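You operate a simulated robot arm through the tools that you are given. There is no shell and no other tool. Be economical: measure what you need, move in short steps, check, and stop when the job is done.

The job below is to be done with a simulated two-armed robot. You get a single attempt, and the scene is never put back.

## Task
Turn the hall knob to 5. Fetch the green key and set it on the window sill. Take the press jaw with the smallest size on its label from the floor of the jaw tray and leave it on the shelf under the press bench. Take the yellow-taped pipe and leave it on the space between the two crates. Fetch the chrome fitting and set it on the shelf under the grey table. Take the copper fitting and leave it on the top of the narrow table. Put the green-capped valve on the free end of the press bench. Put the grey plastic pipe on the brown board. Fetch the white head labelled "24 V" from the narrow table and set it on the pale board. Take the clean basket and leave it on the shelf under the bender bench. Pick up the white tin from the top of the trestle table with one hand, pass it to the other hand and put it on the top of the wooden cabinet. Lift the boiler flap open. The order is free. Set down upright: green-capped valve, grey plastic pipe, clean basket, white tin.
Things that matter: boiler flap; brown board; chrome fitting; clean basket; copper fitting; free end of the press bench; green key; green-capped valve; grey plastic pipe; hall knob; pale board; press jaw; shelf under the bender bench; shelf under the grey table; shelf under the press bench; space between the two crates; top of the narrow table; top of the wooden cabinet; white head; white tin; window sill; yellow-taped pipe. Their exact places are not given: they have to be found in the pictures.

The check looks at the end state, three seconds after you hand in, the way a careful person would. Anything else that was tipped, shoved, dropped, spilled or broken makes it a failure.

## Robot
Two 6-joint arms with two-finger parallel grippers on one trunk, on a base that drives. Base frame: it is fixed to the floor where the robot stands at the start and does not move with it; the origin is under the middle of the robot, x ahead of it, y to its left, z up. Lengths are in mm, angles in degrees, forces in N, time in s.
The left shoulder is at the start at [-50, 177, 870], the right one opposite. With the tool pointing down near the work surface each hand reaches from about 480 to 660 mm from the robot's upright axis, wherever it stands, measured 20 degrees to its own side. Places, roughly: boiler flap [-3500, -3200, 1200]; brown board (26x20x2 cm) [-4400, -400, 500]; chrome fitting (4x4x5 cm) [-3900, -1400, 700]; clean basket (5x5x8 cm) [-4300, -1000, 800]; copper fitting (4x4x5 cm) [-4000, -1400, 700]; free end of the press bench [-1700, 1700, 900]; green key (3x8x7 cm) [800, -100, 600]; green-capped valve [-3750, -1500, 750]; grey plastic pipe (3x3x6 cm) [-3800, -1900, 700]; hall knob [800, 0, 1200]; pale board (26x20x2 cm) [-4300, -600, 500]; press jaw [-500, 1750, 1000]; shelf under the bender bench [-3200, 1300, 300]; shelf under the grey table [-700, -1100, 300]; shelf under the press bench [-1200, 1900, 300]; space between the two crates (26x20 cm) [-4440, -400, 920]; top of the narrow table (46x25 cm) [-4280, -1000, 800]; top of the wooden cabinet [-3900, -1800, 700]; white head [-4250, -1000, 750]; white tin [-3000, -500, 750]; window sill (15x124 cm) [1320, -1260, 1080]; yellow-taped pipe (3x3x7 cm) [-1800, 1400, 900]. Payload 1.57 kg a hand.
The TCP of each hand is the grasp point between the finger pads, 30 mm short of the fingertips. In the tool frame z runs along the fingers and y along their closing line. Largest opening 80 mm; finger width 17, thickness 12; the body of the gripper, 40 by 82 mm, starts 80 mm behind the TCP.
Orientation is that of the tool frame in the base frame, as a unit quaternion [x, y, z, w]. With the fingers straight down and closing along the base's y, the tool's x points along the base's -x, its y along +y and its z along -z.

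## Interface
- The arms move only by the tool step_arm. It takes "left_plan", "right_plan" or both (then of equal length, played together; a hand with none holds still); each is a list of rows, each a list of 7 numbers: the shift along the tool's x, y, z in mm, then the turn, a rotation vector about the tool's x, y, z in degrees, then the closure in counts, from 0 (fully open) to 255 (shut). In form: [[tx, ty, tz, wx, wy, wz, fingers], ...]. A call has 1 to 20 rows; each row shifts and turns the commanded pose from where the row before left it, along the tool's axes as they then stand. Rows are played at 5 a second. More than 50 mm and 8.6 degrees between two rows, or a gripper value outside its range, and nothing of the call is played. Where a pose cannot be reached the arm comes as near as it can. A force on the tool above 40 N (or 10 N above the force at the start of the call, whichever is more), or a blocked arm, ends the call early, and 0.2 s more pass. The fingers move at their own pace (about 72 mm/s each) and stop on an object; they squeeze with about 31 N. The grip force told is the motor's: it shows also when the fingers shut on nothing. Time passes only in rows, and 0.2 s behind the last, so rows that do not move let the fingers close. It gives the time, the measured TCP pose, the force on the tool (base axes), the opening and the grip force at its end, in the units of the frame above (readings bear some noise), with the torque about the TCP (base axes, N m) and any sound that the robot's microphone picked up.
- Cameras (640 x 400 px; columns grow to the right, rows downward): "scene" is now at [42.7, -8, 1609.7]; the picture's right is [-0.09, -1.00, 0.00], its down [-0.61, 0.05, -0.79] and it looks along [0.79, -0.07, -0.61] (base axes); focal length 295 px, centre (320, 200). "left" rides on the left gripper at [72, 7, -122] in its tool frame; the picture's right is [-0.09, 1.00, 0.00], its down [-0.84, -0.08, -0.54] and it looks along [-0.54, -0.05, 0.84] (tool axes); focal length 238 px, centre (320, 200). "right" rides on the right gripper at [72, -7, -122] in its tool frame; the picture's right is [0.09, 1.00, 0.00], its down [-0.84, 0.08, -0.54] and it looks along [-0.54, 0.05, 0.84] (tool axes); focal length 238 px, centre (320, 200).
- snapshot(camera): a new picture of that camera. No time passes.
- slide_trunk(by): slides the trunk up (or, below 0, down) by that many mm; the arms and the scene camera ride with it, the base frame stays. It gives what a move gives, with no picture.
- steer(legs): drives the robot by 1 to 6 legs, each [ahead, left, turn to the left] in mm, mm and degrees, along the robot's own axes; the way and the turn of a leg run together, so that a leg with both is an arc; at most 1500 mm and 180 degrees a leg. The arms and the cameras ride along, it lands a little off, and it stops where it bumps. It gives what a move gives.
- turn_head(pan, tilt): turns the head with the scene camera to pan (to the left, within 143 degrees either way) and tilt (down, from -29 to 69), counted from straight ahead of the robot. It gives what a move gives.
- probe_pixels(camera, pixels): there is no depth. For up to 12 entries [column, row, z] of the newest picture of that camera ("zoom" is the newest enlarged one), the place [x, y] in the base frame at which the ray of that pixel passes the height z, good to about 3 mm. No time passes.
- zoom(camera, box): a new picture of the part [left, top, right, bottom] of that camera's present view, enlarged. No time passes.
- job_done(): hands the job in; it is judged then, once.

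Keep the steps short. Do not move on a guess: measure, check each grasp and each placing, and mend mistakes. In all there are 371 turns and 342 pictures (those below and enlarged ones count). Leave the grippers open and the arms clear of the work at the hand-in unless told otherwise, and finish with a single line.

The tools are called after "Request:" by a JSON object that holds its "fn" and its "kwargs". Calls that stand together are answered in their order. step_arm: Moves the arms, as the interface text tells. Its arguments: {"type":"object","properties":{"left_plan":{"type":"array","items":{"type":"array","items":{"type":"number"}}},"right_plan":{"type":"array","items":{"type":"array","items":{"type":"number"}}}},"required":[]} The other tools are called the same way: slide_trunk (by) slides the trunk up or down; steer (legs) drives the base; turn_head (pan, tilt) turns the head that bears the scene camera; snapshot (camera) takes a picture; probe_pixels (camera, pixels) gives the place at which the rays of pixels pass given heights; zoom (camera, box) takes an enlarged picture of a part of a camera's view; job_done () hands the job in.

At the start:

```text
t: 0.0
left_ee_pos: [401.0, 102.3, 1348.6]
left_tool_rot: [0.001, 1.0, -0.001, 0.0]
left_force: [-0.2, 0.9, -0.2]
left_ft_torque: [-0.05, -0.01, -0.01]
left_gripper_width: 79.8
left_finger_force: 0.1
right_ee_pos: [368.8, -185.9, 1345.6]
right_tool_rot: [-0.001, 1.0, 0.0, -0.001]
right_force: [0.2, 0.9, 0.0]
right_ft_torque: [-0.02, 0.04, -0.02]
right_gripper_width: 79.9
right_finger_force: 0.1
trunk travel left (down, up): [-310.0, 18.0]
robot x, y, heading: [-2.7, 1.2, 0.2]
head pan, tilt: [-5.0, 37.5]
```

scene: 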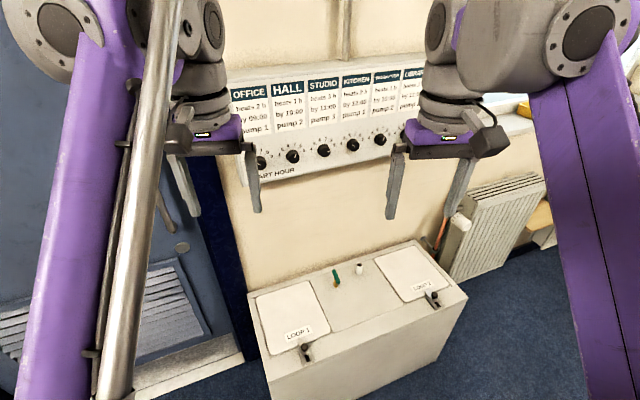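
right: 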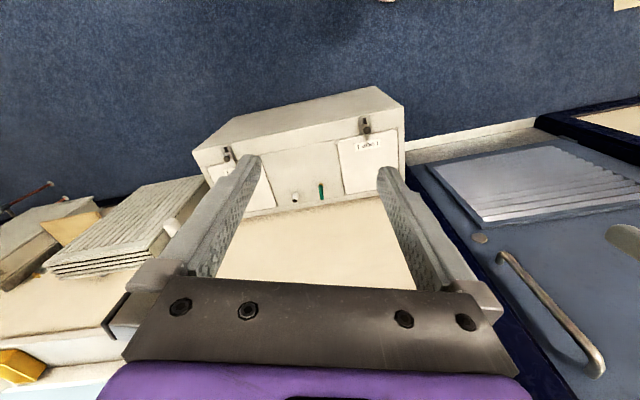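
left: 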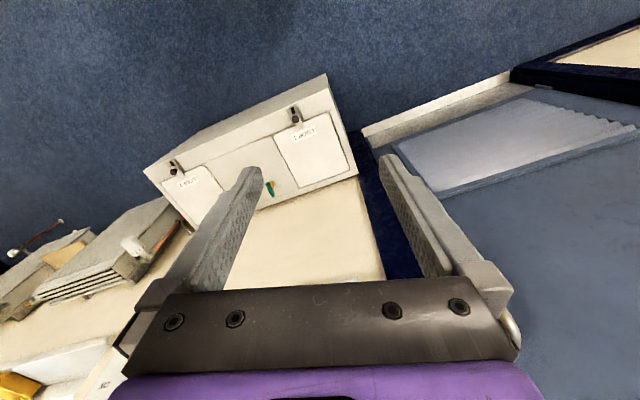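

I see the knob panel ahead with a row of knobs and a box with a green key below. I zoom in on the panel and the box.

Request:
{"fn": "zoom", "kwargs": {"camera": "scene", "box": [225, 65, 425, 190]}}

Request:
{"fn": "zoom", "kwargs": {"camera": "scene", "box": [240, 230, 480, 380]}}

```text
3.20 times, centred on (325, 128) of scene
```

zoom: 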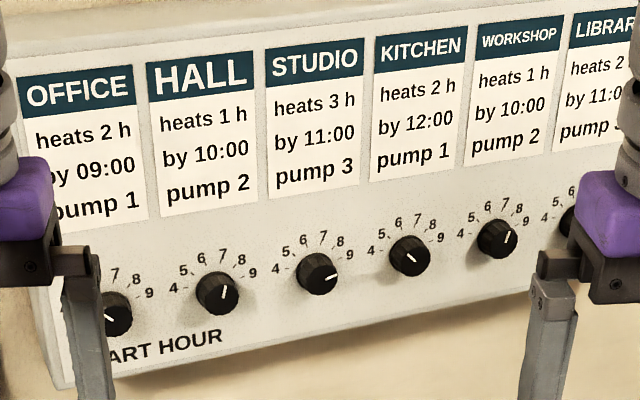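

```text
2.67 times, centred on (360, 305) of scene
```

zoom: 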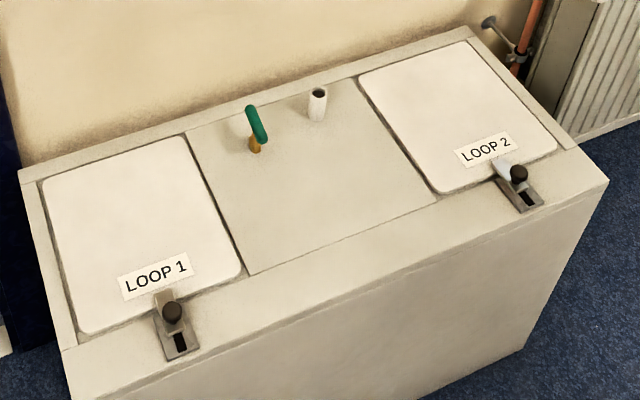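

I measure the knob row (same height assumed) to get the wall's direction, and the box's top.

Request:
{"fn": "probe_pixels", "kwargs": {"camera": "scene", "pixels": [[292.8, 156.6, 1200], [324, 150.3, 1200], [352.8, 145.3, 1200], [380.3, 140, 1200], [292.8, 156.6, 1150], [380.3, 140, 1150], [292.8, 156.6, 1250], [380.3, 140, 1250]]}}

Request:
{"fn": "probe_pixels", "kwargs": {"camera": "zoom", "pixels": [[22, 172, 500], [468, 28, 500], [605, 185, 500], [70, 350, 500], [255, 150, 500], [255, 150, 550], [255, 108, 600], [22, 172, 600], [468, 28, 600], [605, 185, 600], [70, 350, 600]]}}

Request:
{"fn": "turn_head", "kwargs": {"pan": 0, "tilt": 10}}

Request:
{"fn": "snapshot", "kwargs": {"camera": "scene"}}

```text
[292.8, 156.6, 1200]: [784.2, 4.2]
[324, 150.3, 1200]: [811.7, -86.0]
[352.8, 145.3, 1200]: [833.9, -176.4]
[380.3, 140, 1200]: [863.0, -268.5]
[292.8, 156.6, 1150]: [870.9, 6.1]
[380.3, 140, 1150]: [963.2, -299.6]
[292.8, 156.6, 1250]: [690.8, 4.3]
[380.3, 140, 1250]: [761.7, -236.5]
```

```text
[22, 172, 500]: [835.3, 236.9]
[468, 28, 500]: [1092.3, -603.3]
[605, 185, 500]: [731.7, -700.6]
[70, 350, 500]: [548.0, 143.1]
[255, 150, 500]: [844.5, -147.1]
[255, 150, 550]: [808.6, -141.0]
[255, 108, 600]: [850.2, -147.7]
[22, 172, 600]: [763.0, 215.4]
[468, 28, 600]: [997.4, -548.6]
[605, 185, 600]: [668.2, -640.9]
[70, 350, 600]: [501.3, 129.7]
```

```text
t: 0.9
left_ee_pos: [401.0, 102.5, 1349.4]
left_tool_rot: [0.0, 1.0, 0.0, 0.001]
left_force: [0.3, -0.3, 0.0]
left_ft_torque: [0.02, 0.0, -0.03]
left_gripper_width: 80.1
left_finger_force: 0.0
right_ee_pos: [369.6, -186.9, 1345.7]
right_tool_rot: [0.0, 1.0, 0.0, 0.0]
right_force: [-0.1, 0.6, 1.0]
right_ft_torque: [-0.01, -0.01, 0.03]
right_gripper_width: 79.7
right_finger_force: 0.2
trunk travel left (down, up): [-310.0, 18.0]
robot x, y, heading: [-3.7, 2.0, -0.2]
head pan, tilt: [0.0, 10.0]
```

```text
336 pictures are left
```

scene: 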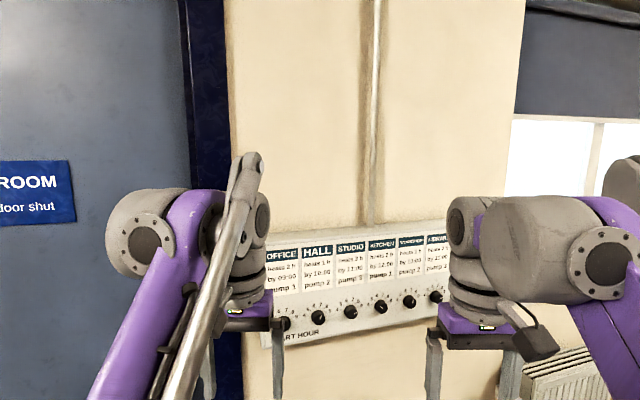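

The wall runs about 16.6° off square to me. I turn left to face it squarely, then look at it again.

Request:
{"fn": "steer", "kwargs": {"legs": [[0, 0, 16.6]]}}

Request:
{"fn": "turn_head", "kwargs": {"pan": -15, "tilt": 35}}

Request:
{"fn": "snapshot", "kwargs": {"camera": "scene"}}

Request:
{"fn": "snapshot", "kwargs": {"camera": "right"}}

```text
t: 2.2
left_ee_pos: [356.3, 210.3, 1347.3]
left_tool_rot: [-0.141, 0.99, 0.001, 0.0]
left_force: [0.0, -0.5, 0.1]
left_ft_torque: [0.01, 0.01, -0.01]
left_gripper_width: 79.9
left_finger_force: 0.1
right_ee_pos: [406.9, -76.1, 1345.6]
right_tool_rot: [-0.14, 0.99, 0.0, 0.0]
right_force: [-1.4, 0.1, -0.3]
right_ft_torque: [0.01, 0.03, -0.02]
right_gripper_width: 80.1
right_finger_force: 0.2
trunk travel left (down, up): [-310.0, 18.0]
robot x, y, heading: [1.9, -1.4, 16.2]
head pan, tilt: [0.0, 10.0]
```

```text
t: 3.1
left_ee_pos: [356.9, 211.3, 1346.5]
left_tool_rot: [-0.139, 0.99, 0.001, 0.0]
left_force: [0.1, 0.0, 0.3]
left_ft_torque: [0.0, 0.0, 0.01]
left_gripper_width: 80.1
left_finger_force: 0.0
right_ee_pos: [407.6, -77.0, 1348.0]
right_tool_rot: [-0.14, 0.99, 0.0, 0.0]
right_force: [0.0, 0.0, 0.4]
right_ft_torque: [0.02, -0.02, 0.01]
right_gripper_width: 80.2
right_finger_force: 0.0
trunk travel left (down, up): [-310.0, 18.0]
robot x, y, heading: [1.4, 3.0, 16.0]
head pan, tilt: [-15.0, 35.0]
```

```text
335 pictures are left
```

scene: 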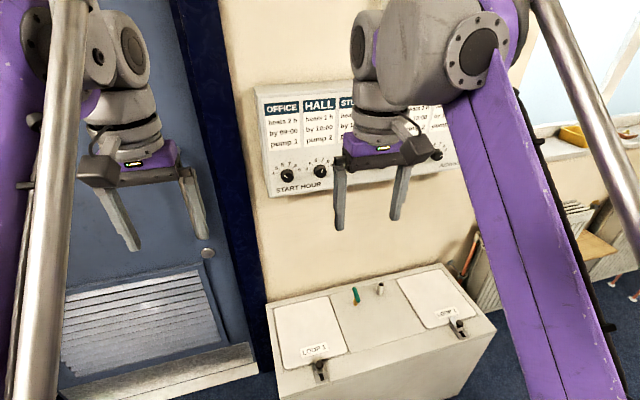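

```text
334 pictures are left
```

right: 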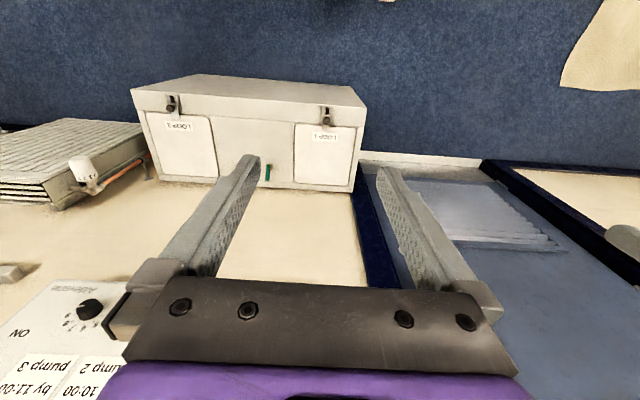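

I triangulate the knob using the scene and right-hand cameras: the right picture shows a knob at (90,308), the scene shows Hall at (320,171).

Request:
{"fn": "probe_pixels", "kwargs": {"camera": "right", "pixels": [[90, 308, 1150], [90, 308, 1200], [90, 308, 1250], [268, 174, 550], [268, 174, 500], [268, 174, 600], [350, 92, 500], [350, 92, 550], [350, 92, 600]]}}

Request:
{"fn": "probe_pixels", "kwargs": {"camera": "scene", "pixels": [[320, 171, 1150], [320, 171, 1200], [320, 171, 1250], [356, 300, 500], [356, 300, 550], [356, 300, 600], [282, 370, 550], [495, 328, 550]]}}

Request:
{"fn": "zoom", "kwargs": {"camera": "right", "box": [0, 240, 240, 390]}}

Request:
{"fn": "zoom", "kwargs": {"camera": "scene", "box": [250, 80, 450, 205]}}

```text
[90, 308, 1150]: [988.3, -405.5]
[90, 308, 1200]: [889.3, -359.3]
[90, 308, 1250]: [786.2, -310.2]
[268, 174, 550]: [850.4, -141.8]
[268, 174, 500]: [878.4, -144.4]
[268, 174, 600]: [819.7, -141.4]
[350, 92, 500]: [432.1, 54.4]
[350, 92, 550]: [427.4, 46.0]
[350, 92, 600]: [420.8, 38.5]
```

```text
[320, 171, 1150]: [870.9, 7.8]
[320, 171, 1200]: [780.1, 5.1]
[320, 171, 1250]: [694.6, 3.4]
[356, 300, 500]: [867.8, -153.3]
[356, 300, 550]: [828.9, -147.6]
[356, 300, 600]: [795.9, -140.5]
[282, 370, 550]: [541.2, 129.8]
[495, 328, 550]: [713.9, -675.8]
```

```text
2.67 times, centred on (120, 315) of right
```

zoom: 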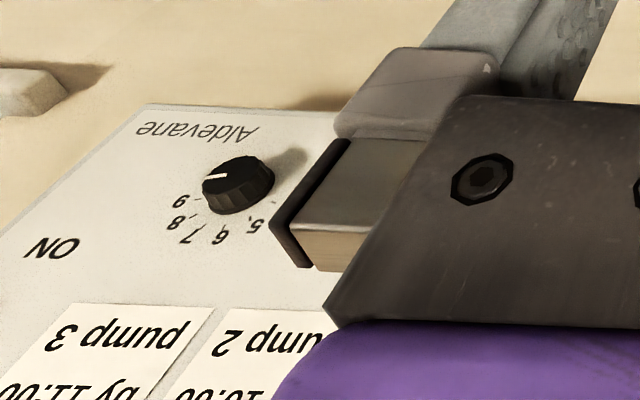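

```text
3.20 times, centred on (350, 142) of scene
```

zoom: 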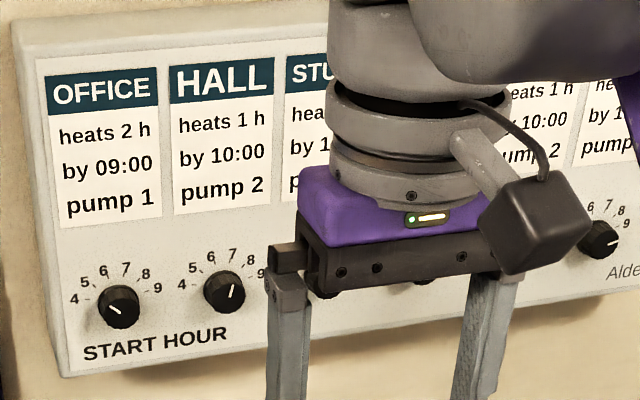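

Request:
{"fn": "probe_pixels", "kwargs": {"camera": "zoom", "pixels": [[600, 238, 1150], [600, 238, 1200], [600, 238, 1250], [225, 293, 1150], [225, 293, 1200], [118, 307, 1200]]}}

```text
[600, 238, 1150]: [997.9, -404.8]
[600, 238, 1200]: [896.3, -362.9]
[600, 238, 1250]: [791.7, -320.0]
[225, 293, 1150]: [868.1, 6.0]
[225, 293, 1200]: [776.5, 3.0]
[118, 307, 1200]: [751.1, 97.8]
```

I lower the right hand and turn it to point at the wall, keeping well clear of it.

Request:
{"fn": "step_arm", "kwargs": {"right_plan": [[-8, 0, 45, 0, 0, 0, 0], [-8, 0, 45, 0, 0, 0, 0], [-8, 0, 45, 0, 0, 0, 0], [-8, 0, 45, 0, 0, 0, 0], [-8, 0, 45, 0, 0, 0, 0], [-25, 0, 0, 0, -8.2, 0, 0], [-25, 0, 0, 0, -8.2, 0, 0], [-25, 0, 0, 0, -8.2, 0, 0], [-25, 0, 0, 0, -8.2, 0, 0], [-25, 0, 0, 0, -8.2, 0, 0]]}}

```text
t: 5.3
left_ee_pos: [356.3, 209.6, 1347.8]
left_tool_rot: [-0.14, 0.99, 0.0, 0.0]
left_force: [0.0, -0.9, 0.4]
left_ft_torque: [0.03, -0.03, 0.0]
left_gripper_width: 79.9
left_finger_force: 0.1
right_ee_pos: [561.0, -32.9, 1155.9]
right_tool_rot: [-0.132, 0.927, 0.05, 0.348]
right_force: [0.8, -0.5, -0.7]
right_ft_torque: [0.0, 0.0, 0.02]
right_gripper_width: 79.8
right_finger_force: 0.0
trunk travel left (down, up): [-310.0, 18.0]
robot x, y, heading: [-1.3, 0.2, 16.2]
head pan, tilt: [-15.0, 35.0]
```

It follows well. I finish the flip with no further forward shift.

Request:
{"fn": "step_arm", "kwargs": {"right_plan": [[-10, 0, 0, 0, -8.2, 0, 0], [-10, 0, 0, 0, -8.2, 0, 0], [-10, 0, -10, 0, -8.2, 0, 0], [-10, 0, -10, 0, -8.2, 0, 0], [-10, 0, -10, 0, -8.2, 0, 0], [0, 0, -10, 0, -8, 0, 0]]}}

Request:
{"fn": "snapshot", "kwargs": {"camera": "right"}}

Request:
{"fn": "snapshot", "kwargs": {"camera": "scene"}}

```text
t: 6.7
left_ee_pos: [357.2, 210.3, 1346.7]
left_tool_rot: [-0.14, 0.99, -0.001, 0.0]
left_force: [0.0, -1.0, 0.6]
left_ft_torque: [0.01, 0.01, -0.02]
left_gripper_width: 80.1
left_finger_force: 0.0
right_ee_pos: [557.0, -42.9, 1209.7]
right_tool_rot: [-0.091, 0.732, 0.081, 0.67]
right_force: [-0.1, -0.1, -0.6]
right_ft_torque: [-0.01, 0.0, 0.05]
right_gripper_width: 79.9
right_finger_force: 0.1
right hand out of reach, approached as far as the arm can: row 6
trunk travel left (down, up): [-310.0, 18.0]
robot x, y, heading: [-1.6, -0.9, 16.4]
head pan, tilt: [-15.0, 35.0]
```

```text
331 pictures are left
```

right: 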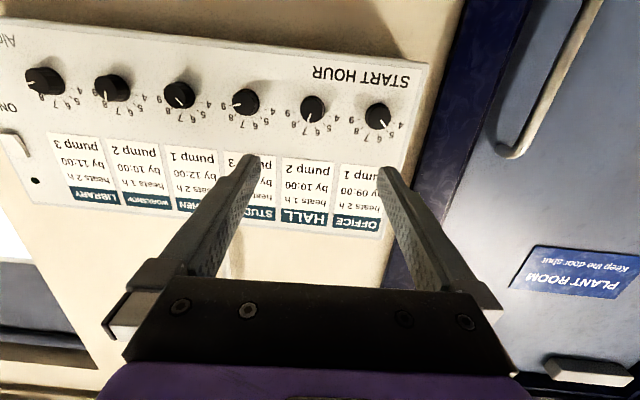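

```text
330 pictures are left
```

scene: 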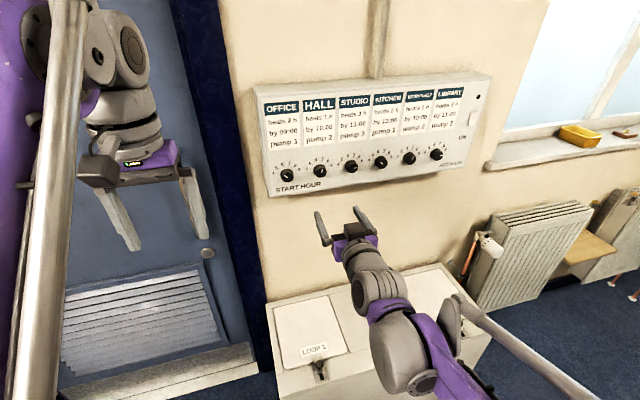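

Now both cameras see the Hall knob: right picture (313,108), scene (320,171). I triangulate.

Request:
{"fn": "probe_pixels", "kwargs": {"camera": "right", "pixels": [[313, 108, 1170], [313, 108, 1180], [313, 108, 1190], [313, 108, 1200], [313, 108, 1210], [313, 108, 1220]]}}

Request:
{"fn": "probe_pixels", "kwargs": {"camera": "scene", "pixels": [[320, 171, 1170], [320, 171, 1180], [320, 171, 1190], [320, 171, 1200], [320, 171, 1210], [320, 171, 1220], [437, 154, 1180], [437, 154, 1200]]}}

Request:
{"fn": "zoom", "kwargs": {"camera": "right", "box": [230, 60, 400, 166]}}

```text
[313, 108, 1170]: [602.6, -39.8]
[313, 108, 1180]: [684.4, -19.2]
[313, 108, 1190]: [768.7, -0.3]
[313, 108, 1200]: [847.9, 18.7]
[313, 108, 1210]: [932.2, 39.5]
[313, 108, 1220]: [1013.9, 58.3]
```

```text
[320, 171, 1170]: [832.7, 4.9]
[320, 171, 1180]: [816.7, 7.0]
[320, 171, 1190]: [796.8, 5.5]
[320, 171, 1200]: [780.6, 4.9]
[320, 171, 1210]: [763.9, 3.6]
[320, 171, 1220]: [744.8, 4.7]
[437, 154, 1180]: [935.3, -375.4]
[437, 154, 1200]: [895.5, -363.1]
```

```text
3.76 times, centred on (315, 113) of right
```

zoom: 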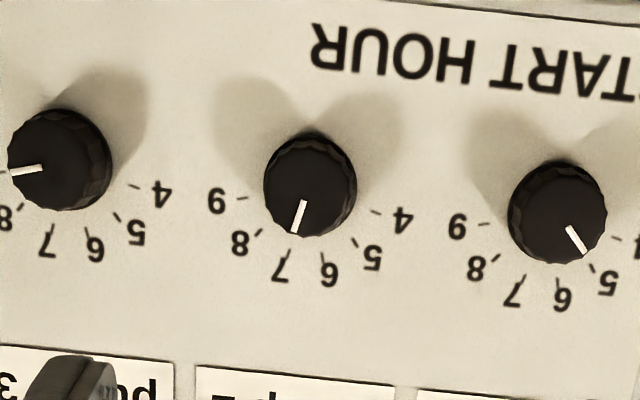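

Hall knob's face is at about (792, 5, 1193), pointer on 7; ticks are ~31° apart and 5 lies 63° counter-clockwise. I square the hand to the wall and move to a stand-off 80 mm in front of it.

Request:
{"fn": "step_arm", "kwargs": {"right_plan": [[0, 0, 10, -3.4, -5, 0, 0], [4, -6, 43, 0, 0, 0, 0], [6, -8, 43, 0, 0, 0, 0], [6, -9, 44, 0, 0, 0, 0], [0, 0, 0, 0, 0, 0, 0]]}}

Request:
{"fn": "snapshot", "kwargs": {"camera": "right"}}

```text
t: 7.9
left_ee_pos: [354.8, 210.5, 1347.7]
left_tool_rot: [-0.14, 0.99, 0.0, 0.001]
left_force: [0.1, 0.9, 0.3]
left_ft_torque: [0.01, 0.0, -0.01]
left_gripper_width: 80.0
left_finger_force: 0.1
right_ee_pos: [693.2, -33.7, 1194.6]
right_tool_rot: [-0.091, 0.715, 0.085, 0.688]
right_force: [-0.7, -0.7, -0.6]
right_ft_torque: [0.01, 0.01, 0.04]
right_gripper_width: 80.0
right_finger_force: 0.1
right hand out of reach, approached as far as the arm can: row 1
trunk travel left (down, up): [-310.0, 18.0]
robot x, y, heading: [-1.0, 2.5, 16.2]
head pan, tilt: [-15.0, 35.0]
```

```text
328 pictures are left
```

right: 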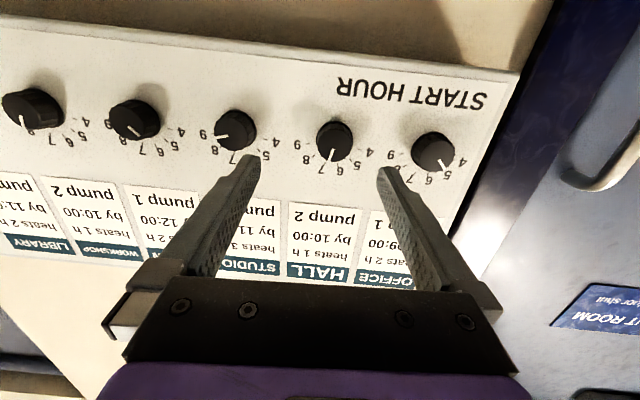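

Slightly short of the yaw wanted. I apply the small yaw/pitch correction and re-measure.

Request:
{"fn": "step_arm", "kwargs": {"right_plan": [[0, 0, 0, -3.1, -2.2, 0, 0], [0, 0, 0, 0, 0, 0, 0]]}}

Request:
{"fn": "snapshot", "kwargs": {"camera": "right"}}

```text
t: 8.5
left_ee_pos: [356.1, 211.4, 1347.1]
left_tool_rot: [-0.141, 0.99, 0.001, 0.0]
left_force: [-0.4, 0.2, 0.2]
left_ft_torque: [-0.03, -0.01, 0.01]
left_gripper_width: 80.1
left_finger_force: 0.1
right_ee_pos: [693.6, -35.4, 1192.3]
right_tool_rot: [-0.107, 0.699, 0.107, 0.699]
right_force: [-0.5, -0.4, 0.2]
right_ft_torque: [0.0, 0.01, 0.01]
right_gripper_width: 80.1
right_finger_force: 0.1
trunk travel left (down, up): [-310.0, 18.0]
robot x, y, heading: [2.9, -1.3, 16.0]
head pan, tilt: [-15.0, 35.0]
```

```text
327 pictures are left
```

right: 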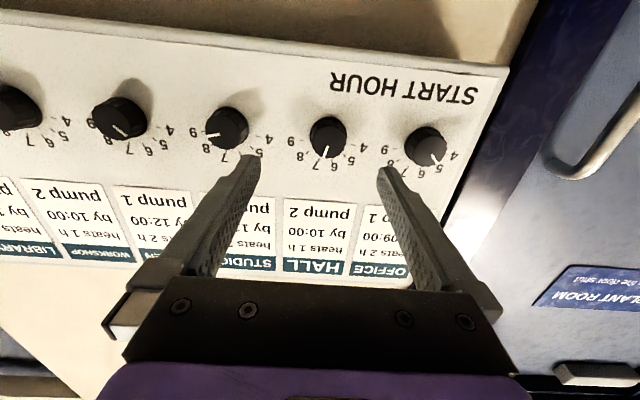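

Request:
{"fn": "probe_pixels", "kwargs": {"camera": "right", "pixels": [[331, 139, 1180], [331, 139, 1185], [331, 139, 1190], [331, 139, 1195], [331, 139, 1200], [427, 148, 1190], [427, 148, 1195]]}}

Request:
{"fn": "zoom", "kwargs": {"camera": "right", "box": [250, 80, 410, 180]}}

Request:
{"fn": "zoom", "kwargs": {"camera": "scene", "box": [250, 120, 410, 220]}}

```text
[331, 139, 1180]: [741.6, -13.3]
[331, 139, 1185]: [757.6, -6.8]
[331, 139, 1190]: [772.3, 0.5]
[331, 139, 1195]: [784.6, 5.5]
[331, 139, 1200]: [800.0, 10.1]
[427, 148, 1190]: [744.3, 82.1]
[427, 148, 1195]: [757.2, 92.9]
```

```text
4.00 times, centred on (330, 130) of right
```

zoom: 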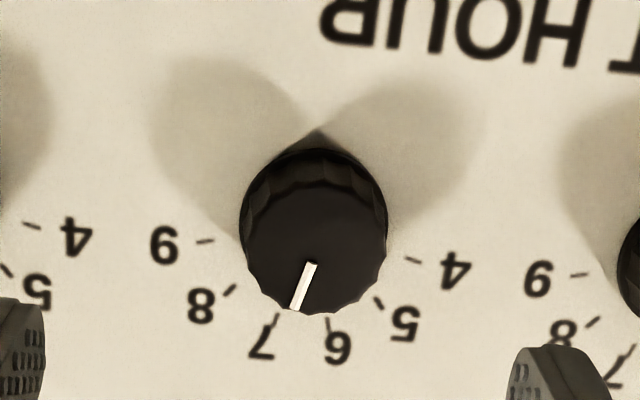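

```text
4.00 times, centred on (330, 170) of scene
```

zoom: 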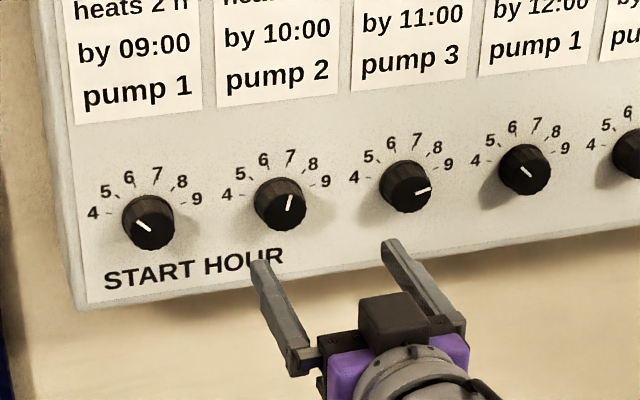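

Knob face centre ≈ (786, 5, 1195). I align (11 mm sideways, 3 mm up) and advance 82 mm so the tips overlap the knob by about 12 mm.

Request:
{"fn": "step_arm", "kwargs": {"right_plan": [[-3, 11, 0, 0, 0, 0, 0], [0, 0, 30, 0, 0, 0, 0], [0, 0, 30, 0, 0, 0, 0], [0, 0, 20, 0, 0, 0, 0], [0, 0, 0, 0, 0, 0, 0]]}}

Request:
{"fn": "snapshot", "kwargs": {"camera": "right"}}

Request:
{"fn": "zoom", "kwargs": {"camera": "scene", "box": [250, 120, 410, 220]}}

```text
t: 9.7
left_ee_pos: [355.9, 210.5, 1348.7]
left_tool_rot: [-0.141, 0.99, 0.0, -0.001]
left_force: [0.6, 0.9, 0.6]
left_ft_torque: [0.0, 0.04, 0.01]
left_gripper_width: 80.0
left_finger_force: 0.0
right_ee_pos: [766.7, 1.0, 1196.5]
right_tool_rot: [-0.108, 0.699, 0.106, 0.699]
right_force: [-0.6, 0.2, 0.2]
right_ft_torque: [0.02, -0.01, -0.01]
right_gripper_width: 80.1
right_finger_force: 0.1
trunk travel left (down, up): [-310.0, 18.0]
robot x, y, heading: [-0.3, -0.2, 15.9]
head pan, tilt: [-15.0, 35.0]
```

```text
324 pictures are left
```

right: 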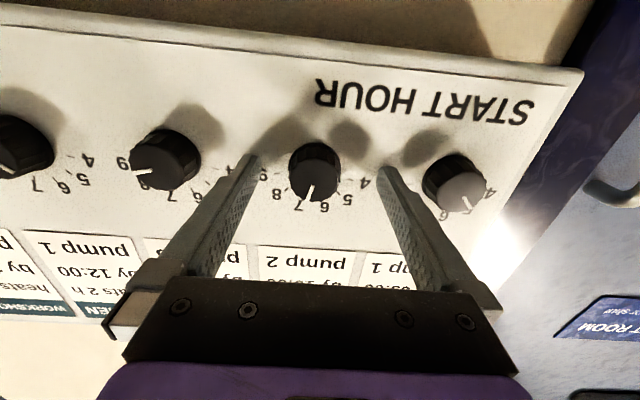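

```text
4.00 times, centred on (330, 170) of scene
```

zoom: 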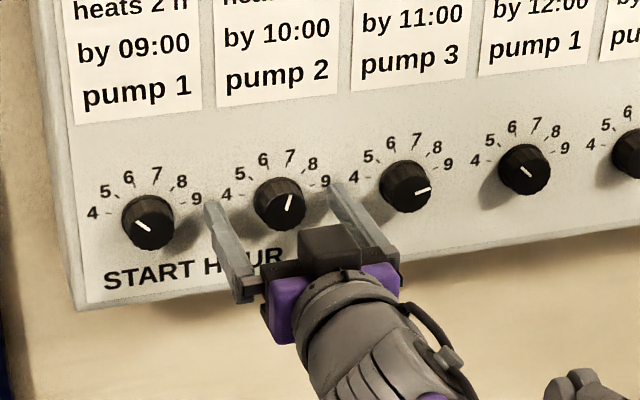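

Fingertips straddle the knob at (315,172). Small correction (2 mm down, 2 mm sideways), then close.

Request:
{"fn": "step_arm", "kwargs": {"right_plan": [[2, -2, 1, 0, 0, 0, 0], [0, 0, 0, 0, 0, 0, 255], [0, 0, 0, 0, 0, 0, 255], [0, 0, 0, 0, 0, 0, 255], [0, 0, 0, 0, 0, 0, 255]]}}

Request:
{"fn": "zoom", "kwargs": {"camera": "right", "box": [230, 100, 410, 212]}}

```text
t: 10.9
left_ee_pos: [356.6, 209.4, 1347.7]
left_tool_rot: [-0.14, 0.99, 0.0, 0.0]
left_force: [-0.4, -0.4, 0.8]
left_ft_torque: [-0.01, -0.04, -0.01]
left_gripper_width: 80.0
left_finger_force: 0.0
right_ee_pos: [768.9, -2.0, 1192.3]
right_tool_rot: [-0.106, 0.699, 0.106, 0.699]
right_force: [2.0, -4.4, 0.4]
right_ft_torque: [-0.06, 0.01, -0.15]
right_gripper_width: 35.9
right_finger_force: 42.7
trunk travel left (down, up): [-310.0, 18.0]
robot x, y, heading: [0.5, -3.4, 16.1]
head pan, tilt: [-15.0, 35.0]
```

```text
3.56 times, centred on (320, 156) of right
```

zoom: 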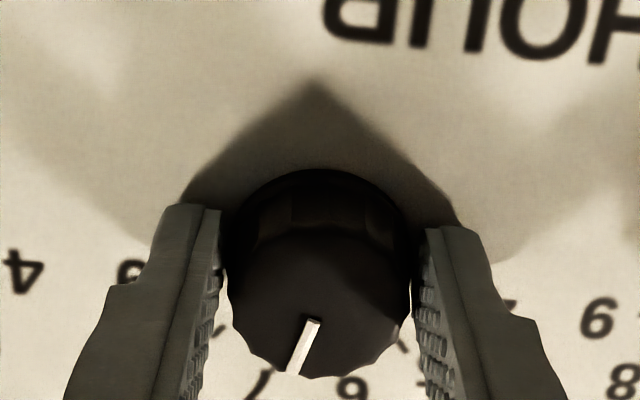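

Gripped (35.9 mm). I turn counter-clockwise by 60° first, then check.

Request:
{"fn": "step_arm", "kwargs": {"right_plan": [[0, 0, 0, 0, 0, -7.5, 255], [0, 0, 0, 0, 0, -7.5, 255], [0, 0, 0, 0, 0, -7.5, 255], [0, 0, 0, 0, 0, -7.5, 255], [0, 0, 0, 0, 0, -7.5, 255], [0, 0, 0, 0, 0, -7.5, 255], [0, 0, 0, 0, 0, -7.5, 255], [0, 0, 0, 0, 0, -7.5, 255], [0, 0, 0, 0, 0, 0, 255]]}}

Request:
{"fn": "zoom", "kwargs": {"camera": "scene", "box": [270, 140, 366, 200]}}

Request:
{"fn": "zoom", "kwargs": {"camera": "right", "box": [230, 100, 410, 212]}}

```text
t: 12.9
left_ee_pos: [357.1, 208.9, 1347.2]
left_tool_rot: [-0.14, 0.99, 0.001, -0.001]
left_force: [0.5, -0.1, 0.2]
left_ft_torque: [-0.02, 0.0, 0.02]
left_gripper_width: 79.8
left_finger_force: 0.1
right_ee_pos: [769.7, -4.9, 1194.8]
right_tool_rot: [-0.443, 0.551, -0.257, 0.659]
right_force: [15.9, -5.7, 17.1]
right_ft_torque: [0.14, -0.33, -0.64]
right_gripper_width: 35.9
right_finger_force: 43.0
trunk travel left (down, up): [-310.0, 18.0]
robot x, y, heading: [-0.7, -1.2, 16.1]
head pan, tilt: [-15.0, 35.0]
```

```text
6.67 times, centred on (318, 170) of scene
```

zoom: 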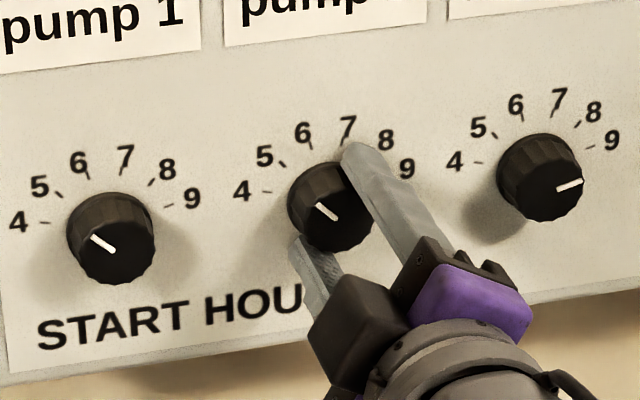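

```text
3.56 times, centred on (320, 156) of right
```

zoom: 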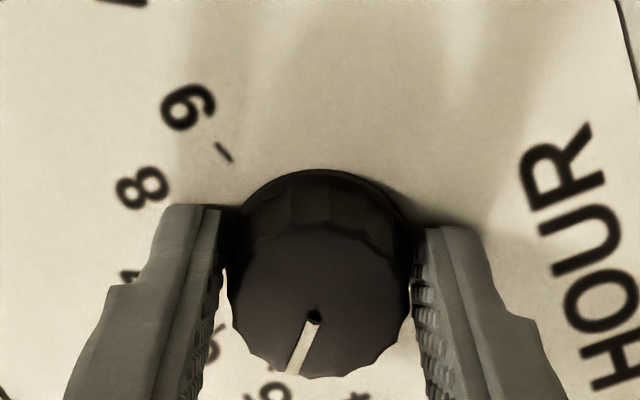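

The pointer looks near 5. I open, back off 60 mm and look from the front.

Request:
{"fn": "step_arm", "kwargs": {"right_plan": [[0, 0, 0, 0, 0, 0, 0], [0, 0, 0, 0, 0, 0, 0], [0, 0, 0, 0, 0, 0, 0], [0, 0, -30, 0, 0, 0, 0], [0, 0, -40, 0, 0, 0, 0], [0, 0, 0, 0, 0, 7.5, 0], [0, 0, 0, 0, 0, 7.5, 0], [0, 0, 0, 0, 0, 7.5, 0], [0, 0, 0, 0, 0, 7.5, 0], [0, 0, 0, 0, 0, 7.5, 0], [0, 0, 0, 0, 0, 7.5, 0], [0, 0, 0, 0, 0, 7.5, 0], [0, 0, 0, 0, 0, 7.5, 0]]}}

Request:
{"fn": "zoom", "kwargs": {"camera": "right", "box": [250, 80, 410, 180]}}

```text
t: 15.7
left_ee_pos: [356.2, 210.9, 1348.9]
left_tool_rot: [-0.14, 0.99, 0.0, 0.0]
left_force: [0.0, -0.5, -0.2]
left_ft_torque: [0.01, 0.05, 0.01]
left_gripper_width: 80.0
left_finger_force: 0.1
right_ee_pos: [701.0, -23.1, 1191.4]
right_tool_rot: [-0.107, 0.699, 0.107, 0.699]
right_force: [-0.7, 0.2, -1.6]
right_ft_torque: [0.01, 0.03, -0.01]
right_gripper_width: 79.9
right_finger_force: 0.2
trunk travel left (down, up): [-310.0, 18.0]
robot x, y, heading: [-6.5, -0.7, 16.1]
head pan, tilt: [-15.0, 35.0]
```

```text
4.00 times, centred on (330, 130) of right
```

zoom: 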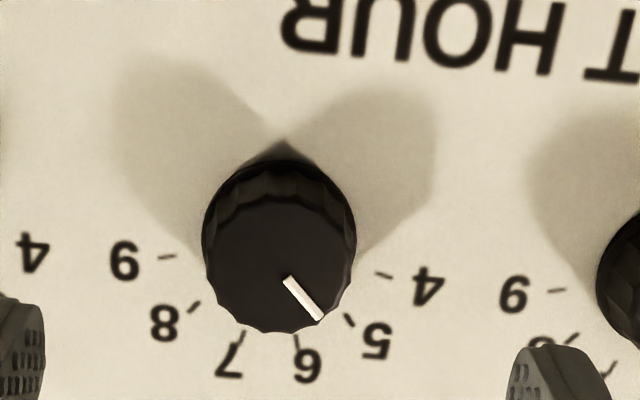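

The pointer sits on 5. Now I withdraw the hand and turn it back to point down.

Request:
{"fn": "step_arm", "kwargs": {"right_plan": [[0, 0, -45, 0, 0, 0, 0], [0, 0, -45, 0, 0, 0, 0], [0, 0, -40, 0, 8.2, 0, 0], [10, 0, -10, 0, 8.2, 0, 0], [15, 0, 0, 0, 8.2, 0, 0], [20, 0, 0, 0, 8.2, 0, 0], [20, 0, 0, 0, 8.2, 0, 0], [20, 0, 0, 0, 8.2, 0, 0], [20, 0, -10, 0, 8.2, 0, 0], [20, 0, -10, 0, 8.2, 0, 0], [15, 0, -20, 0, 8.2, 0, 0], [10, 0, -20, 0, 8.2, 0, 0], [0, 0, -20, 0, 8, 0, 0]]}}

Request:
{"fn": "turn_head", "kwargs": {"pan": -20, "tilt": 60}}

Request:
{"fn": "snapshot", "kwargs": {"camera": "scene"}}

Request:
{"fn": "snapshot", "kwargs": {"camera": "right"}}

```text
t: 18.5
left_ee_pos: [357.3, 211.2, 1348.5]
left_tool_rot: [-0.14, 0.99, 0.0, 0.001]
left_force: [0.7, -0.2, 0.0]
left_ft_torque: [-0.04, 0.02, -0.03]
left_gripper_width: 80.0
left_finger_force: 0.0
right_ee_pos: [442.3, -231.2, 1163.6]
right_tool_rot: [-0.166, 0.98, 0.103, 0.048]
right_force: [0.9, 0.1, -0.5]
right_ft_torque: [0.0, 0.02, -0.01]
right_gripper_width: 80.4
right_finger_force: 0.1
right hand out of reach, approached as far as the arm can: row 7, 8, 9, 10, 11, 12, 13
trunk travel left (down, up): [-310.0, 18.0]
robot x, y, heading: [-0.7, -1.6, 16.1]
head pan, tilt: [-15.0, 35.0]
```

```text
t: 19.4
left_ee_pos: [356.7, 211.4, 1347.8]
left_tool_rot: [-0.14, 0.99, 0.0, 0.0]
left_force: [-0.1, -0.3, 0.4]
left_ft_torque: [0.01, 0.02, 0.01]
left_gripper_width: 80.1
left_finger_force: 0.1
right_ee_pos: [441.4, -230.5, 1162.9]
right_tool_rot: [-0.166, 0.98, 0.102, 0.049]
right_force: [1.0, 0.2, -0.3]
right_ft_torque: [-0.02, -0.02, -0.02]
right_gripper_width: 80.1
right_finger_force: 0.1
trunk travel left (down, up): [-310.0, 18.0]
robot x, y, heading: [0.9, 1.2, 16.0]
head pan, tilt: [-20.0, 60.0]
```

```text
318 pictures are left
```

scene: 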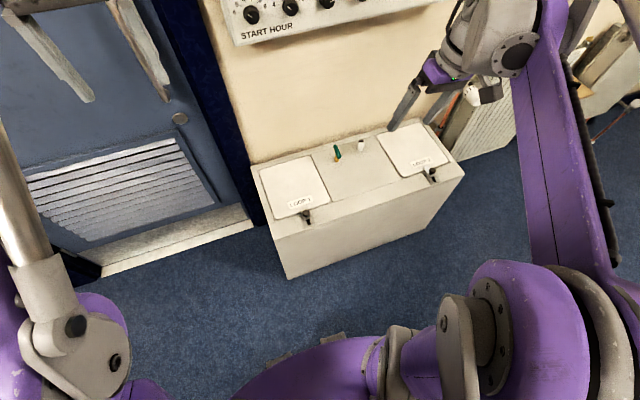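

```text
317 pictures are left
```

right: 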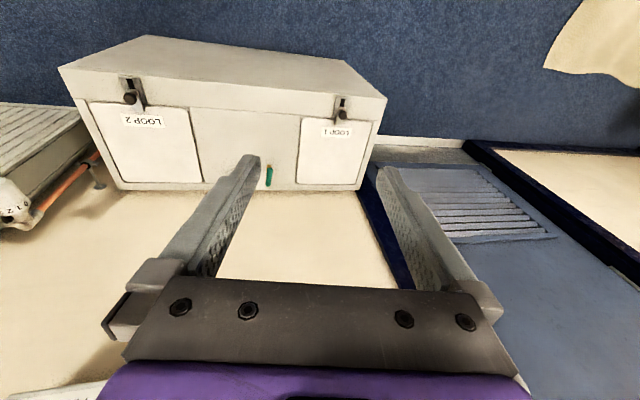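

I measure the box corner (bottom 290,278), the base front, and the key in both views.

Request:
{"fn": "probe_pixels", "kwargs": {"camera": "scene", "pixels": [[290, 278, 0], [272, 237, 450], [272, 237, 500], [272, 237, 550], [464, 174, 500], [464, 174, 550], [337, 162, 500], [337, 162, 550], [337, 148, 600], [337, 148, 580], [335, 335, 0], [335, 335, 200]]}}

Request:
{"fn": "zoom", "kwargs": {"camera": "scene", "box": [290, 110, 450, 210]}}

Request:
{"fn": "zoom", "kwargs": {"camera": "right", "box": [190, 110, 350, 210]}}

```text
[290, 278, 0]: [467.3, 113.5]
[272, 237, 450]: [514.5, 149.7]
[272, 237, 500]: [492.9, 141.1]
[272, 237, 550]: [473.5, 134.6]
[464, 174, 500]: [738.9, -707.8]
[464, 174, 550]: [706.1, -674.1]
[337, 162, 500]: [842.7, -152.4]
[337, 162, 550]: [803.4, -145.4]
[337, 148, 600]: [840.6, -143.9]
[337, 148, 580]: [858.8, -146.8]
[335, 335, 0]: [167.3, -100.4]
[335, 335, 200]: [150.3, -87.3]
```

```text
4.00 times, centred on (370, 160) of scene
```

zoom: 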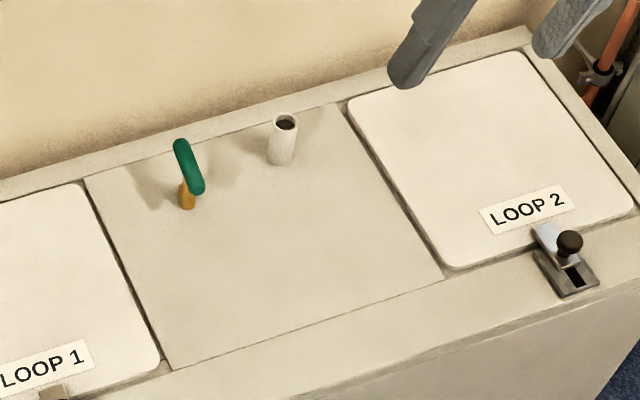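

```text
4.00 times, centred on (270, 160) of right
```

zoom: 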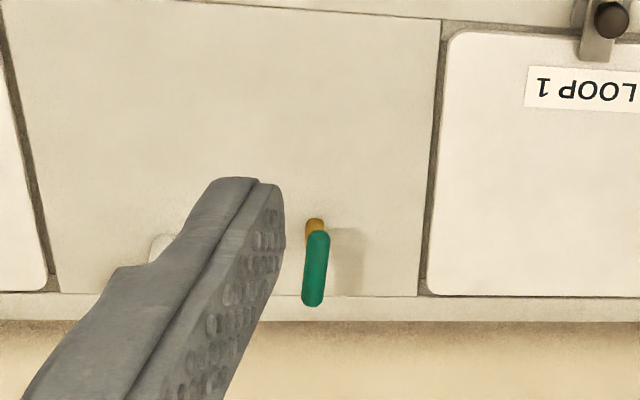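

Request:
{"fn": "probe_pixels", "kwargs": {"camera": "right", "pixels": [[268.8, 165, 500], [268.8, 165, 550], [268.8, 165, 600], [269.5, 170, 580], [269.5, 170, 620], [268, 184, 580], [268, 184, 620], [268.6, 177, 600]]}}

Request:
{"fn": "probe_pixels", "kwargs": {"camera": "scene", "pixels": [[336.8, 161.5, 500], [336.8, 161.5, 550], [336.8, 161.5, 600], [335.5, 145.5, 580], [335.5, 145.5, 620], [339, 157, 580], [339, 157, 620], [337, 151.5, 600]]}}

```text
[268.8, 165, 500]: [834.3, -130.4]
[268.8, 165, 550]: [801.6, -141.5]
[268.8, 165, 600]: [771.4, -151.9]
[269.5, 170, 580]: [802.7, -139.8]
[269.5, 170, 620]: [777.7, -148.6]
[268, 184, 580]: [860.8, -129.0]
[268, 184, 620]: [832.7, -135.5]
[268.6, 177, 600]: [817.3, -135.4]
```

```text
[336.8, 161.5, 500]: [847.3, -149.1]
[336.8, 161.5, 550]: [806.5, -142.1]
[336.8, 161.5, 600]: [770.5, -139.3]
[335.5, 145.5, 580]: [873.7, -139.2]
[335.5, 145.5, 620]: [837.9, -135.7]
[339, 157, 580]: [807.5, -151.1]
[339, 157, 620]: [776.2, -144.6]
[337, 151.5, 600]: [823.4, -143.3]
```

Key: stem foot ≈ (806,-142,555), green handle centre ≈ (805,-141,615), running perpendicular to the wall. I drive to a spot with the key in the right hand's reach.

Request:
{"fn": "steer", "kwargs": {"legs": [[138, -157, 1.3]]}}

Request:
{"fn": "snapshot", "kwargs": {"camera": "scene"}}

```text
t: 21.5
left_ee_pos: [528.1, 106.7, 1347.6]
left_tool_rot: [-0.152, 0.988, -0.001, 0.0]
left_force: [0.4, -0.1, 0.2]
left_ft_torque: [0.0, 0.03, 0.01]
left_gripper_width: 79.7
left_finger_force: 0.0
right_ee_pos: [624.8, -332.6, 1163.3]
right_tool_rot: [-0.177, 0.977, 0.104, 0.047]
right_force: [0.7, -0.1, -0.3]
right_ft_torque: [0.0, 0.02, 0.03]
right_gripper_width: 80.2
right_finger_force: 0.2
trunk travel left (down, up): [-310.0, 18.0]
robot x, y, heading: [176.8, -113.4, 17.6]
head pan, tilt: [-20.0, 60.0]
```

```text
314 pictures are left
```

scene: 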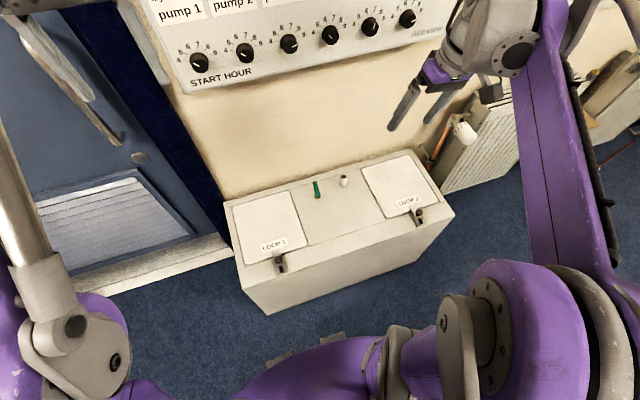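

Now I level the hand and move it above and a little short of the key (staying clear of the panel).

Request:
{"fn": "step_arm", "kwargs": {"right_plan": [[0, 0, 0, 5.5, 3.6, 1.5, 0], [0, 0, 0, 5.5, 3.6, 1.5, 0], [-24, 18.4, 38, 0, 0, 0, 0], [-24, 18.4, 38, 0, 0, 0, 0], [-24, 18.4, 38, 0, 0, 0, 0], [-24, 18.4, 38, 0, 0, 0, 0], [-24, 18.4, 38, 0, 0, 0, 0], [-24, 18.4, 38, 0, 0, 0, 0], [-24, 18.4, 38, 0, 0, 0, 0]]}}

Request:
{"fn": "snapshot", "kwargs": {"camera": "right"}}

Request:
{"fn": "snapshot", "kwargs": {"camera": "scene"}}

```text
t: 23.5
left_ee_pos: [530.3, 106.6, 1346.0]
left_tool_rot: [-0.151, 0.988, 0.0, 0.001]
left_force: [-1.1, -0.1, 0.3]
left_ft_torque: [0.0, -0.01, -0.01]
left_gripper_width: 79.9
left_finger_force: 0.0
right_ee_pos: [759.1, -129.9, 948.1]
right_tool_rot: [-0.178, 0.974, 0.131, 0.047]
right_force: [0.8, -0.2, 0.3]
right_ft_torque: [0.03, 0.01, -0.02]
right_gripper_width: 79.8
right_finger_force: 0.0
right hand out of reach, approached as far as the arm can: row 1, 2, 5, 6, 7, 8, 9
trunk travel left (down, up): [-310.0, 18.0]
robot x, y, heading: [177.4, -113.4, 17.3]
head pan, tilt: [-20.0, 60.0]
```

```text
313 pictures are left
```

right: 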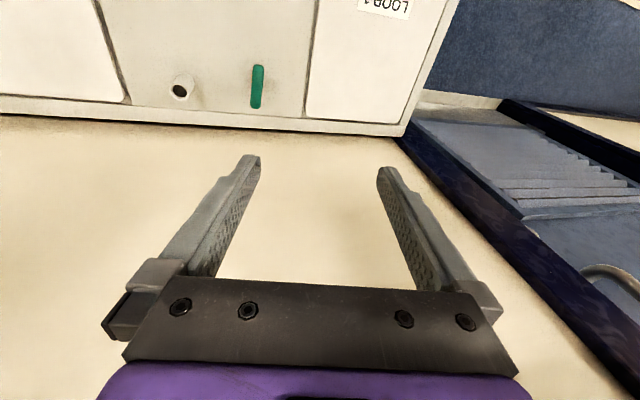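

```text
312 pictures are left
```

scene: 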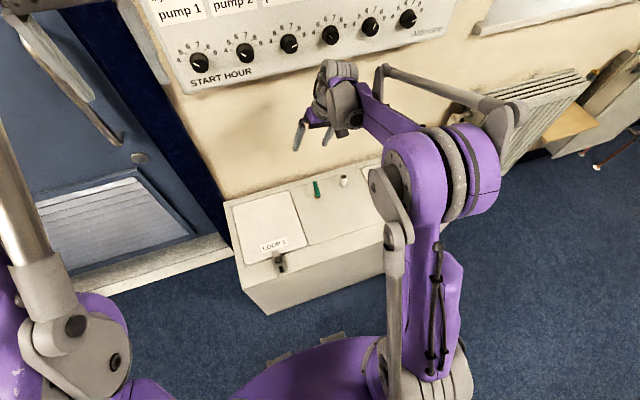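

The hand is stuck about 16° tilted (a joint limit). I raise it and pull back toward the starting posture, then try the levelling again there.

Request:
{"fn": "step_arm", "kwargs": {"right_plan": [[-5, 9, -38, 0, 0, 0, 0], [-5, 9, -38, 0, 0, 0, 0], [0, 9, -38, 0, 0, 0, 0], [5, 9, -38, 0, 0, 0, 0], [10, 9, -38, 0, 0, 0, 0], [20, 5, -38, 0, 0, 0, 0], [20, 0, -38, 0, 0, 0, 0], [20, 0, -38, 0, 0, 0, 0], [20, 0, -20, 5, 0, 0, 0], [20, 0, 0, 5, 2, 0, 0], [20, 0, 0, 5, 4, 0, 0]]}}

Request:
{"fn": "snapshot", "kwargs": {"camera": "scene"}}

```text
t: 25.9
left_ee_pos: [529.2, 106.7, 1347.4]
left_tool_rot: [-0.152, 0.988, -0.001, 0.0]
left_force: [-0.3, 0.2, 0.4]
left_ft_torque: [0.0, 0.03, 0.01]
left_gripper_width: 80.2
left_finger_force: 0.0
right_ee_pos: [622.0, -235.2, 1259.2]
right_tool_rot: [-0.177, 0.976, 0.114, 0.054]
right_force: [-0.1, -0.3, 0.5]
right_ft_torque: [-0.04, 0.0, -0.01]
right_gripper_width: 79.9
right_finger_force: 0.0
right hand out of reach, approached as far as the arm can: row 9, 10, 11
trunk travel left (down, up): [-310.0, 18.0]
robot x, y, heading: [178.1, -110.6, 17.4]
head pan, tilt: [-20.0, 60.0]
```

```text
311 pictures are left
```

scene: 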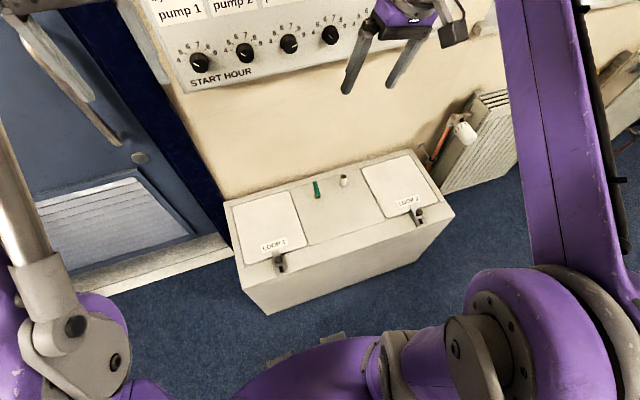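

Still pinned. I back the base away 150 mm for room, then retrace: tip the hand up to horizontal and come back along the original path.

Request:
{"fn": "steer", "kwargs": {"legs": [[-160, 0, 0]]}}

Request:
{"fn": "step_arm", "kwargs": {"right_plan": [[-25, 0, 10, 0, -8.2, 0, 0], [-25, 0, 10, 0, -8.2, 0, 0], [-25, 0, 10, 0, -8.2, 0, 0], [-25, 0, 10, 0, -8.2, 0, 0], [-25, 0, 10, 0, -8.2, 0, 0], [-15, 0, 20, 0, -8.2, 0, 0], [-10, 0, 20, 0, -8.2, 0, 0], [-10, 0, 20, 0, -8.2, 0, 0]]}}

Request:
{"fn": "snapshot", "kwargs": {"camera": "scene"}}

```text
t: 27.3
left_ee_pos: [381.5, 61.2, 1347.0]
left_tool_rot: [-0.153, 0.988, -0.001, 0.0]
left_force: [0.3, -0.5, 1.0]
left_ft_torque: [-0.01, -0.01, -0.01]
left_gripper_width: 80.2
left_finger_force: 0.0
right_ee_pos: [475.1, -281.4, 1259.1]
right_tool_rot: [-0.178, 0.976, 0.114, 0.053]
right_force: [-0.2, -0.5, 0.3]
right_ft_torque: [0.0, 0.03, 0.0]
right_gripper_width: 80.0
right_finger_force: 0.0
trunk travel left (down, up): [-310.0, 18.0]
robot x, y, heading: [29.6, -155.6, 17.7]
head pan, tilt: [-20.0, 60.0]
```

```text
t: 29.1
left_ee_pos: [380.8, 60.8, 1346.7]
left_tool_rot: [-0.153, 0.988, 0.0, 0.0]
left_force: [0.2, -0.1, 0.0]
left_ft_torque: [-0.01, 0.01, 0.01]
left_gripper_width: 80.1
left_finger_force: 0.1
right_ee_pos: [661.8, -207.1, 1259.8]
right_tool_rot: [-0.087, 0.791, 0.192, 0.574]
right_force: [0.1, -0.8, -0.4]
right_ft_torque: [-0.03, 0.0, -0.01]
right_gripper_width: 80.3
right_finger_force: 0.1
trunk travel left (down, up): [-310.0, 18.0]
robot x, y, heading: [32.6, -160.1, 17.7]
head pan, tilt: [-20.0, 60.0]
```

```text
310 pictures are left
```

scene: 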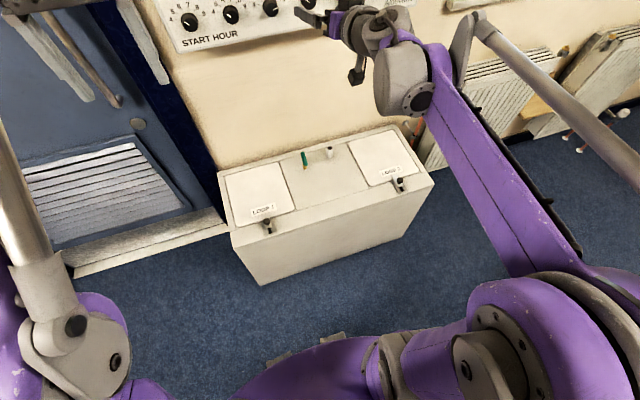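

Free again. I correct the yaw/roll here (7.3, 3.7, -10°), then check.

Request:
{"fn": "step_arm", "kwargs": {"right_plan": [[0, 0, 0, 3.6, 1.8, -5, 0], [0, 0, 0, 3.7, 1.9, -5, 0], [0, 0, 0, 0, 0, 0, 0]]}}

```text
t: 29.9
left_ee_pos: [381.1, 61.3, 1346.3]
left_tool_rot: [-0.153, 0.988, -0.001, 0.0]
left_force: [0.6, 0.0, 1.0]
left_ft_torque: [0.0, -0.02, -0.01]
left_gripper_width: 80.0
left_finger_force: 0.1
right_ee_pos: [661.1, -207.4, 1262.0]
right_tool_rot: [-0.126, 0.81, 0.088, 0.566]
right_force: [0.3, 0.0, -0.1]
right_ft_torque: [0.02, 0.0, 0.02]
right_gripper_width: 80.1
right_finger_force: 0.2
trunk travel left (down, up): [-310.0, 18.0]
robot x, y, heading: [29.0, -159.2, 17.7]
head pan, tilt: [-20.0, 60.0]
```

Request:
{"fn": "step_arm", "kwargs": {"right_plan": [[15, 0, 0, 0, 7.8, 0, 0], [15, 0, 0, 0, 7.8, 0, 0], [15, 0, 0, 0, 7.8, 0, 0], [15, 0, 0, 0, 7.8, 0, 0], [15, 0, 0, 0, 7.8, 0, 0], [10, 0, 0, 0, 7.8, 0, 0], [10, 0, 0, 0, 7.8, 0, 0], [10, 0, 0, 0, 7.8, 0, 0], [10, 0, 0, 0, 7.8, 0, 0]]}}

```text
t: 31.9
left_ee_pos: [381.9, 61.0, 1347.7]
left_tool_rot: [-0.153, 0.988, 0.0, 0.0]
left_force: [-0.8, 0.1, -0.5]
left_ft_torque: [-0.03, 0.04, -0.01]
left_gripper_width: 79.8
left_finger_force: 0.2
right_ee_pos: [583.0, -360.3, 1192.9]
right_tool_rot: [-0.17, 0.978, 0.111, 0.038]
right_force: [-0.3, 0.0, 0.0]
right_ft_torque: [-0.03, -0.01, 0.02]
right_gripper_width: 80.0
right_finger_force: 0.1
right hand out of reach, approached as far as the arm can: row 3, 4, 5, 6, 7, 8, 9
trunk travel left (down, up): [-310.0, 18.0]
robot x, y, heading: [27.1, -160.3, 17.8]
head pan, tilt: [-20.0, 60.0]
```

The same limit appears. I look at the arm to understand its posture compared with the left (unchanged) one.

Request:
{"fn": "turn_head", "kwargs": {"pan": 0, "tilt": 35}}

Request:
{"fn": "snapshot", "kwargs": {"camera": "scene"}}

```text
t: 32.8
left_ee_pos: [381.7, 60.8, 1348.3]
left_tool_rot: [-0.152, 0.988, 0.0, 0.001]
left_force: [0.2, -0.2, 0.3]
left_ft_torque: [0.01, -0.01, 0.02]
left_gripper_width: 79.9
left_finger_force: 0.1
right_ee_pos: [582.5, -360.4, 1192.6]
right_tool_rot: [-0.171, 0.978, 0.109, 0.039]
right_force: [-0.8, -0.3, -0.7]
right_ft_torque: [0.0, -0.05, 0.0]
right_gripper_width: 79.9
right_finger_force: 0.1
trunk travel left (down, up): [-310.0, 18.0]
robot x, y, heading: [28.6, -158.1, 17.7]
head pan, tilt: [0.0, 35.0]
```

```text
309 pictures are left
```

scene: 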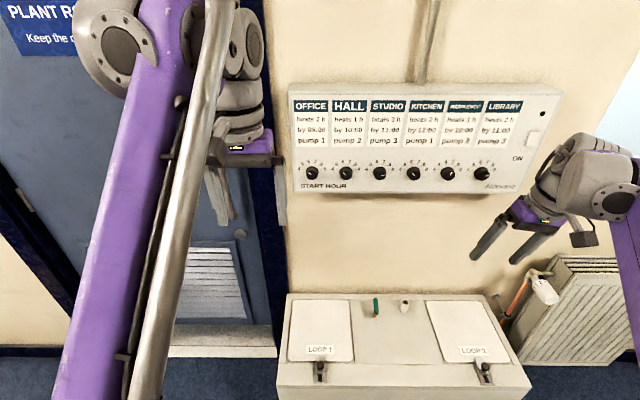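

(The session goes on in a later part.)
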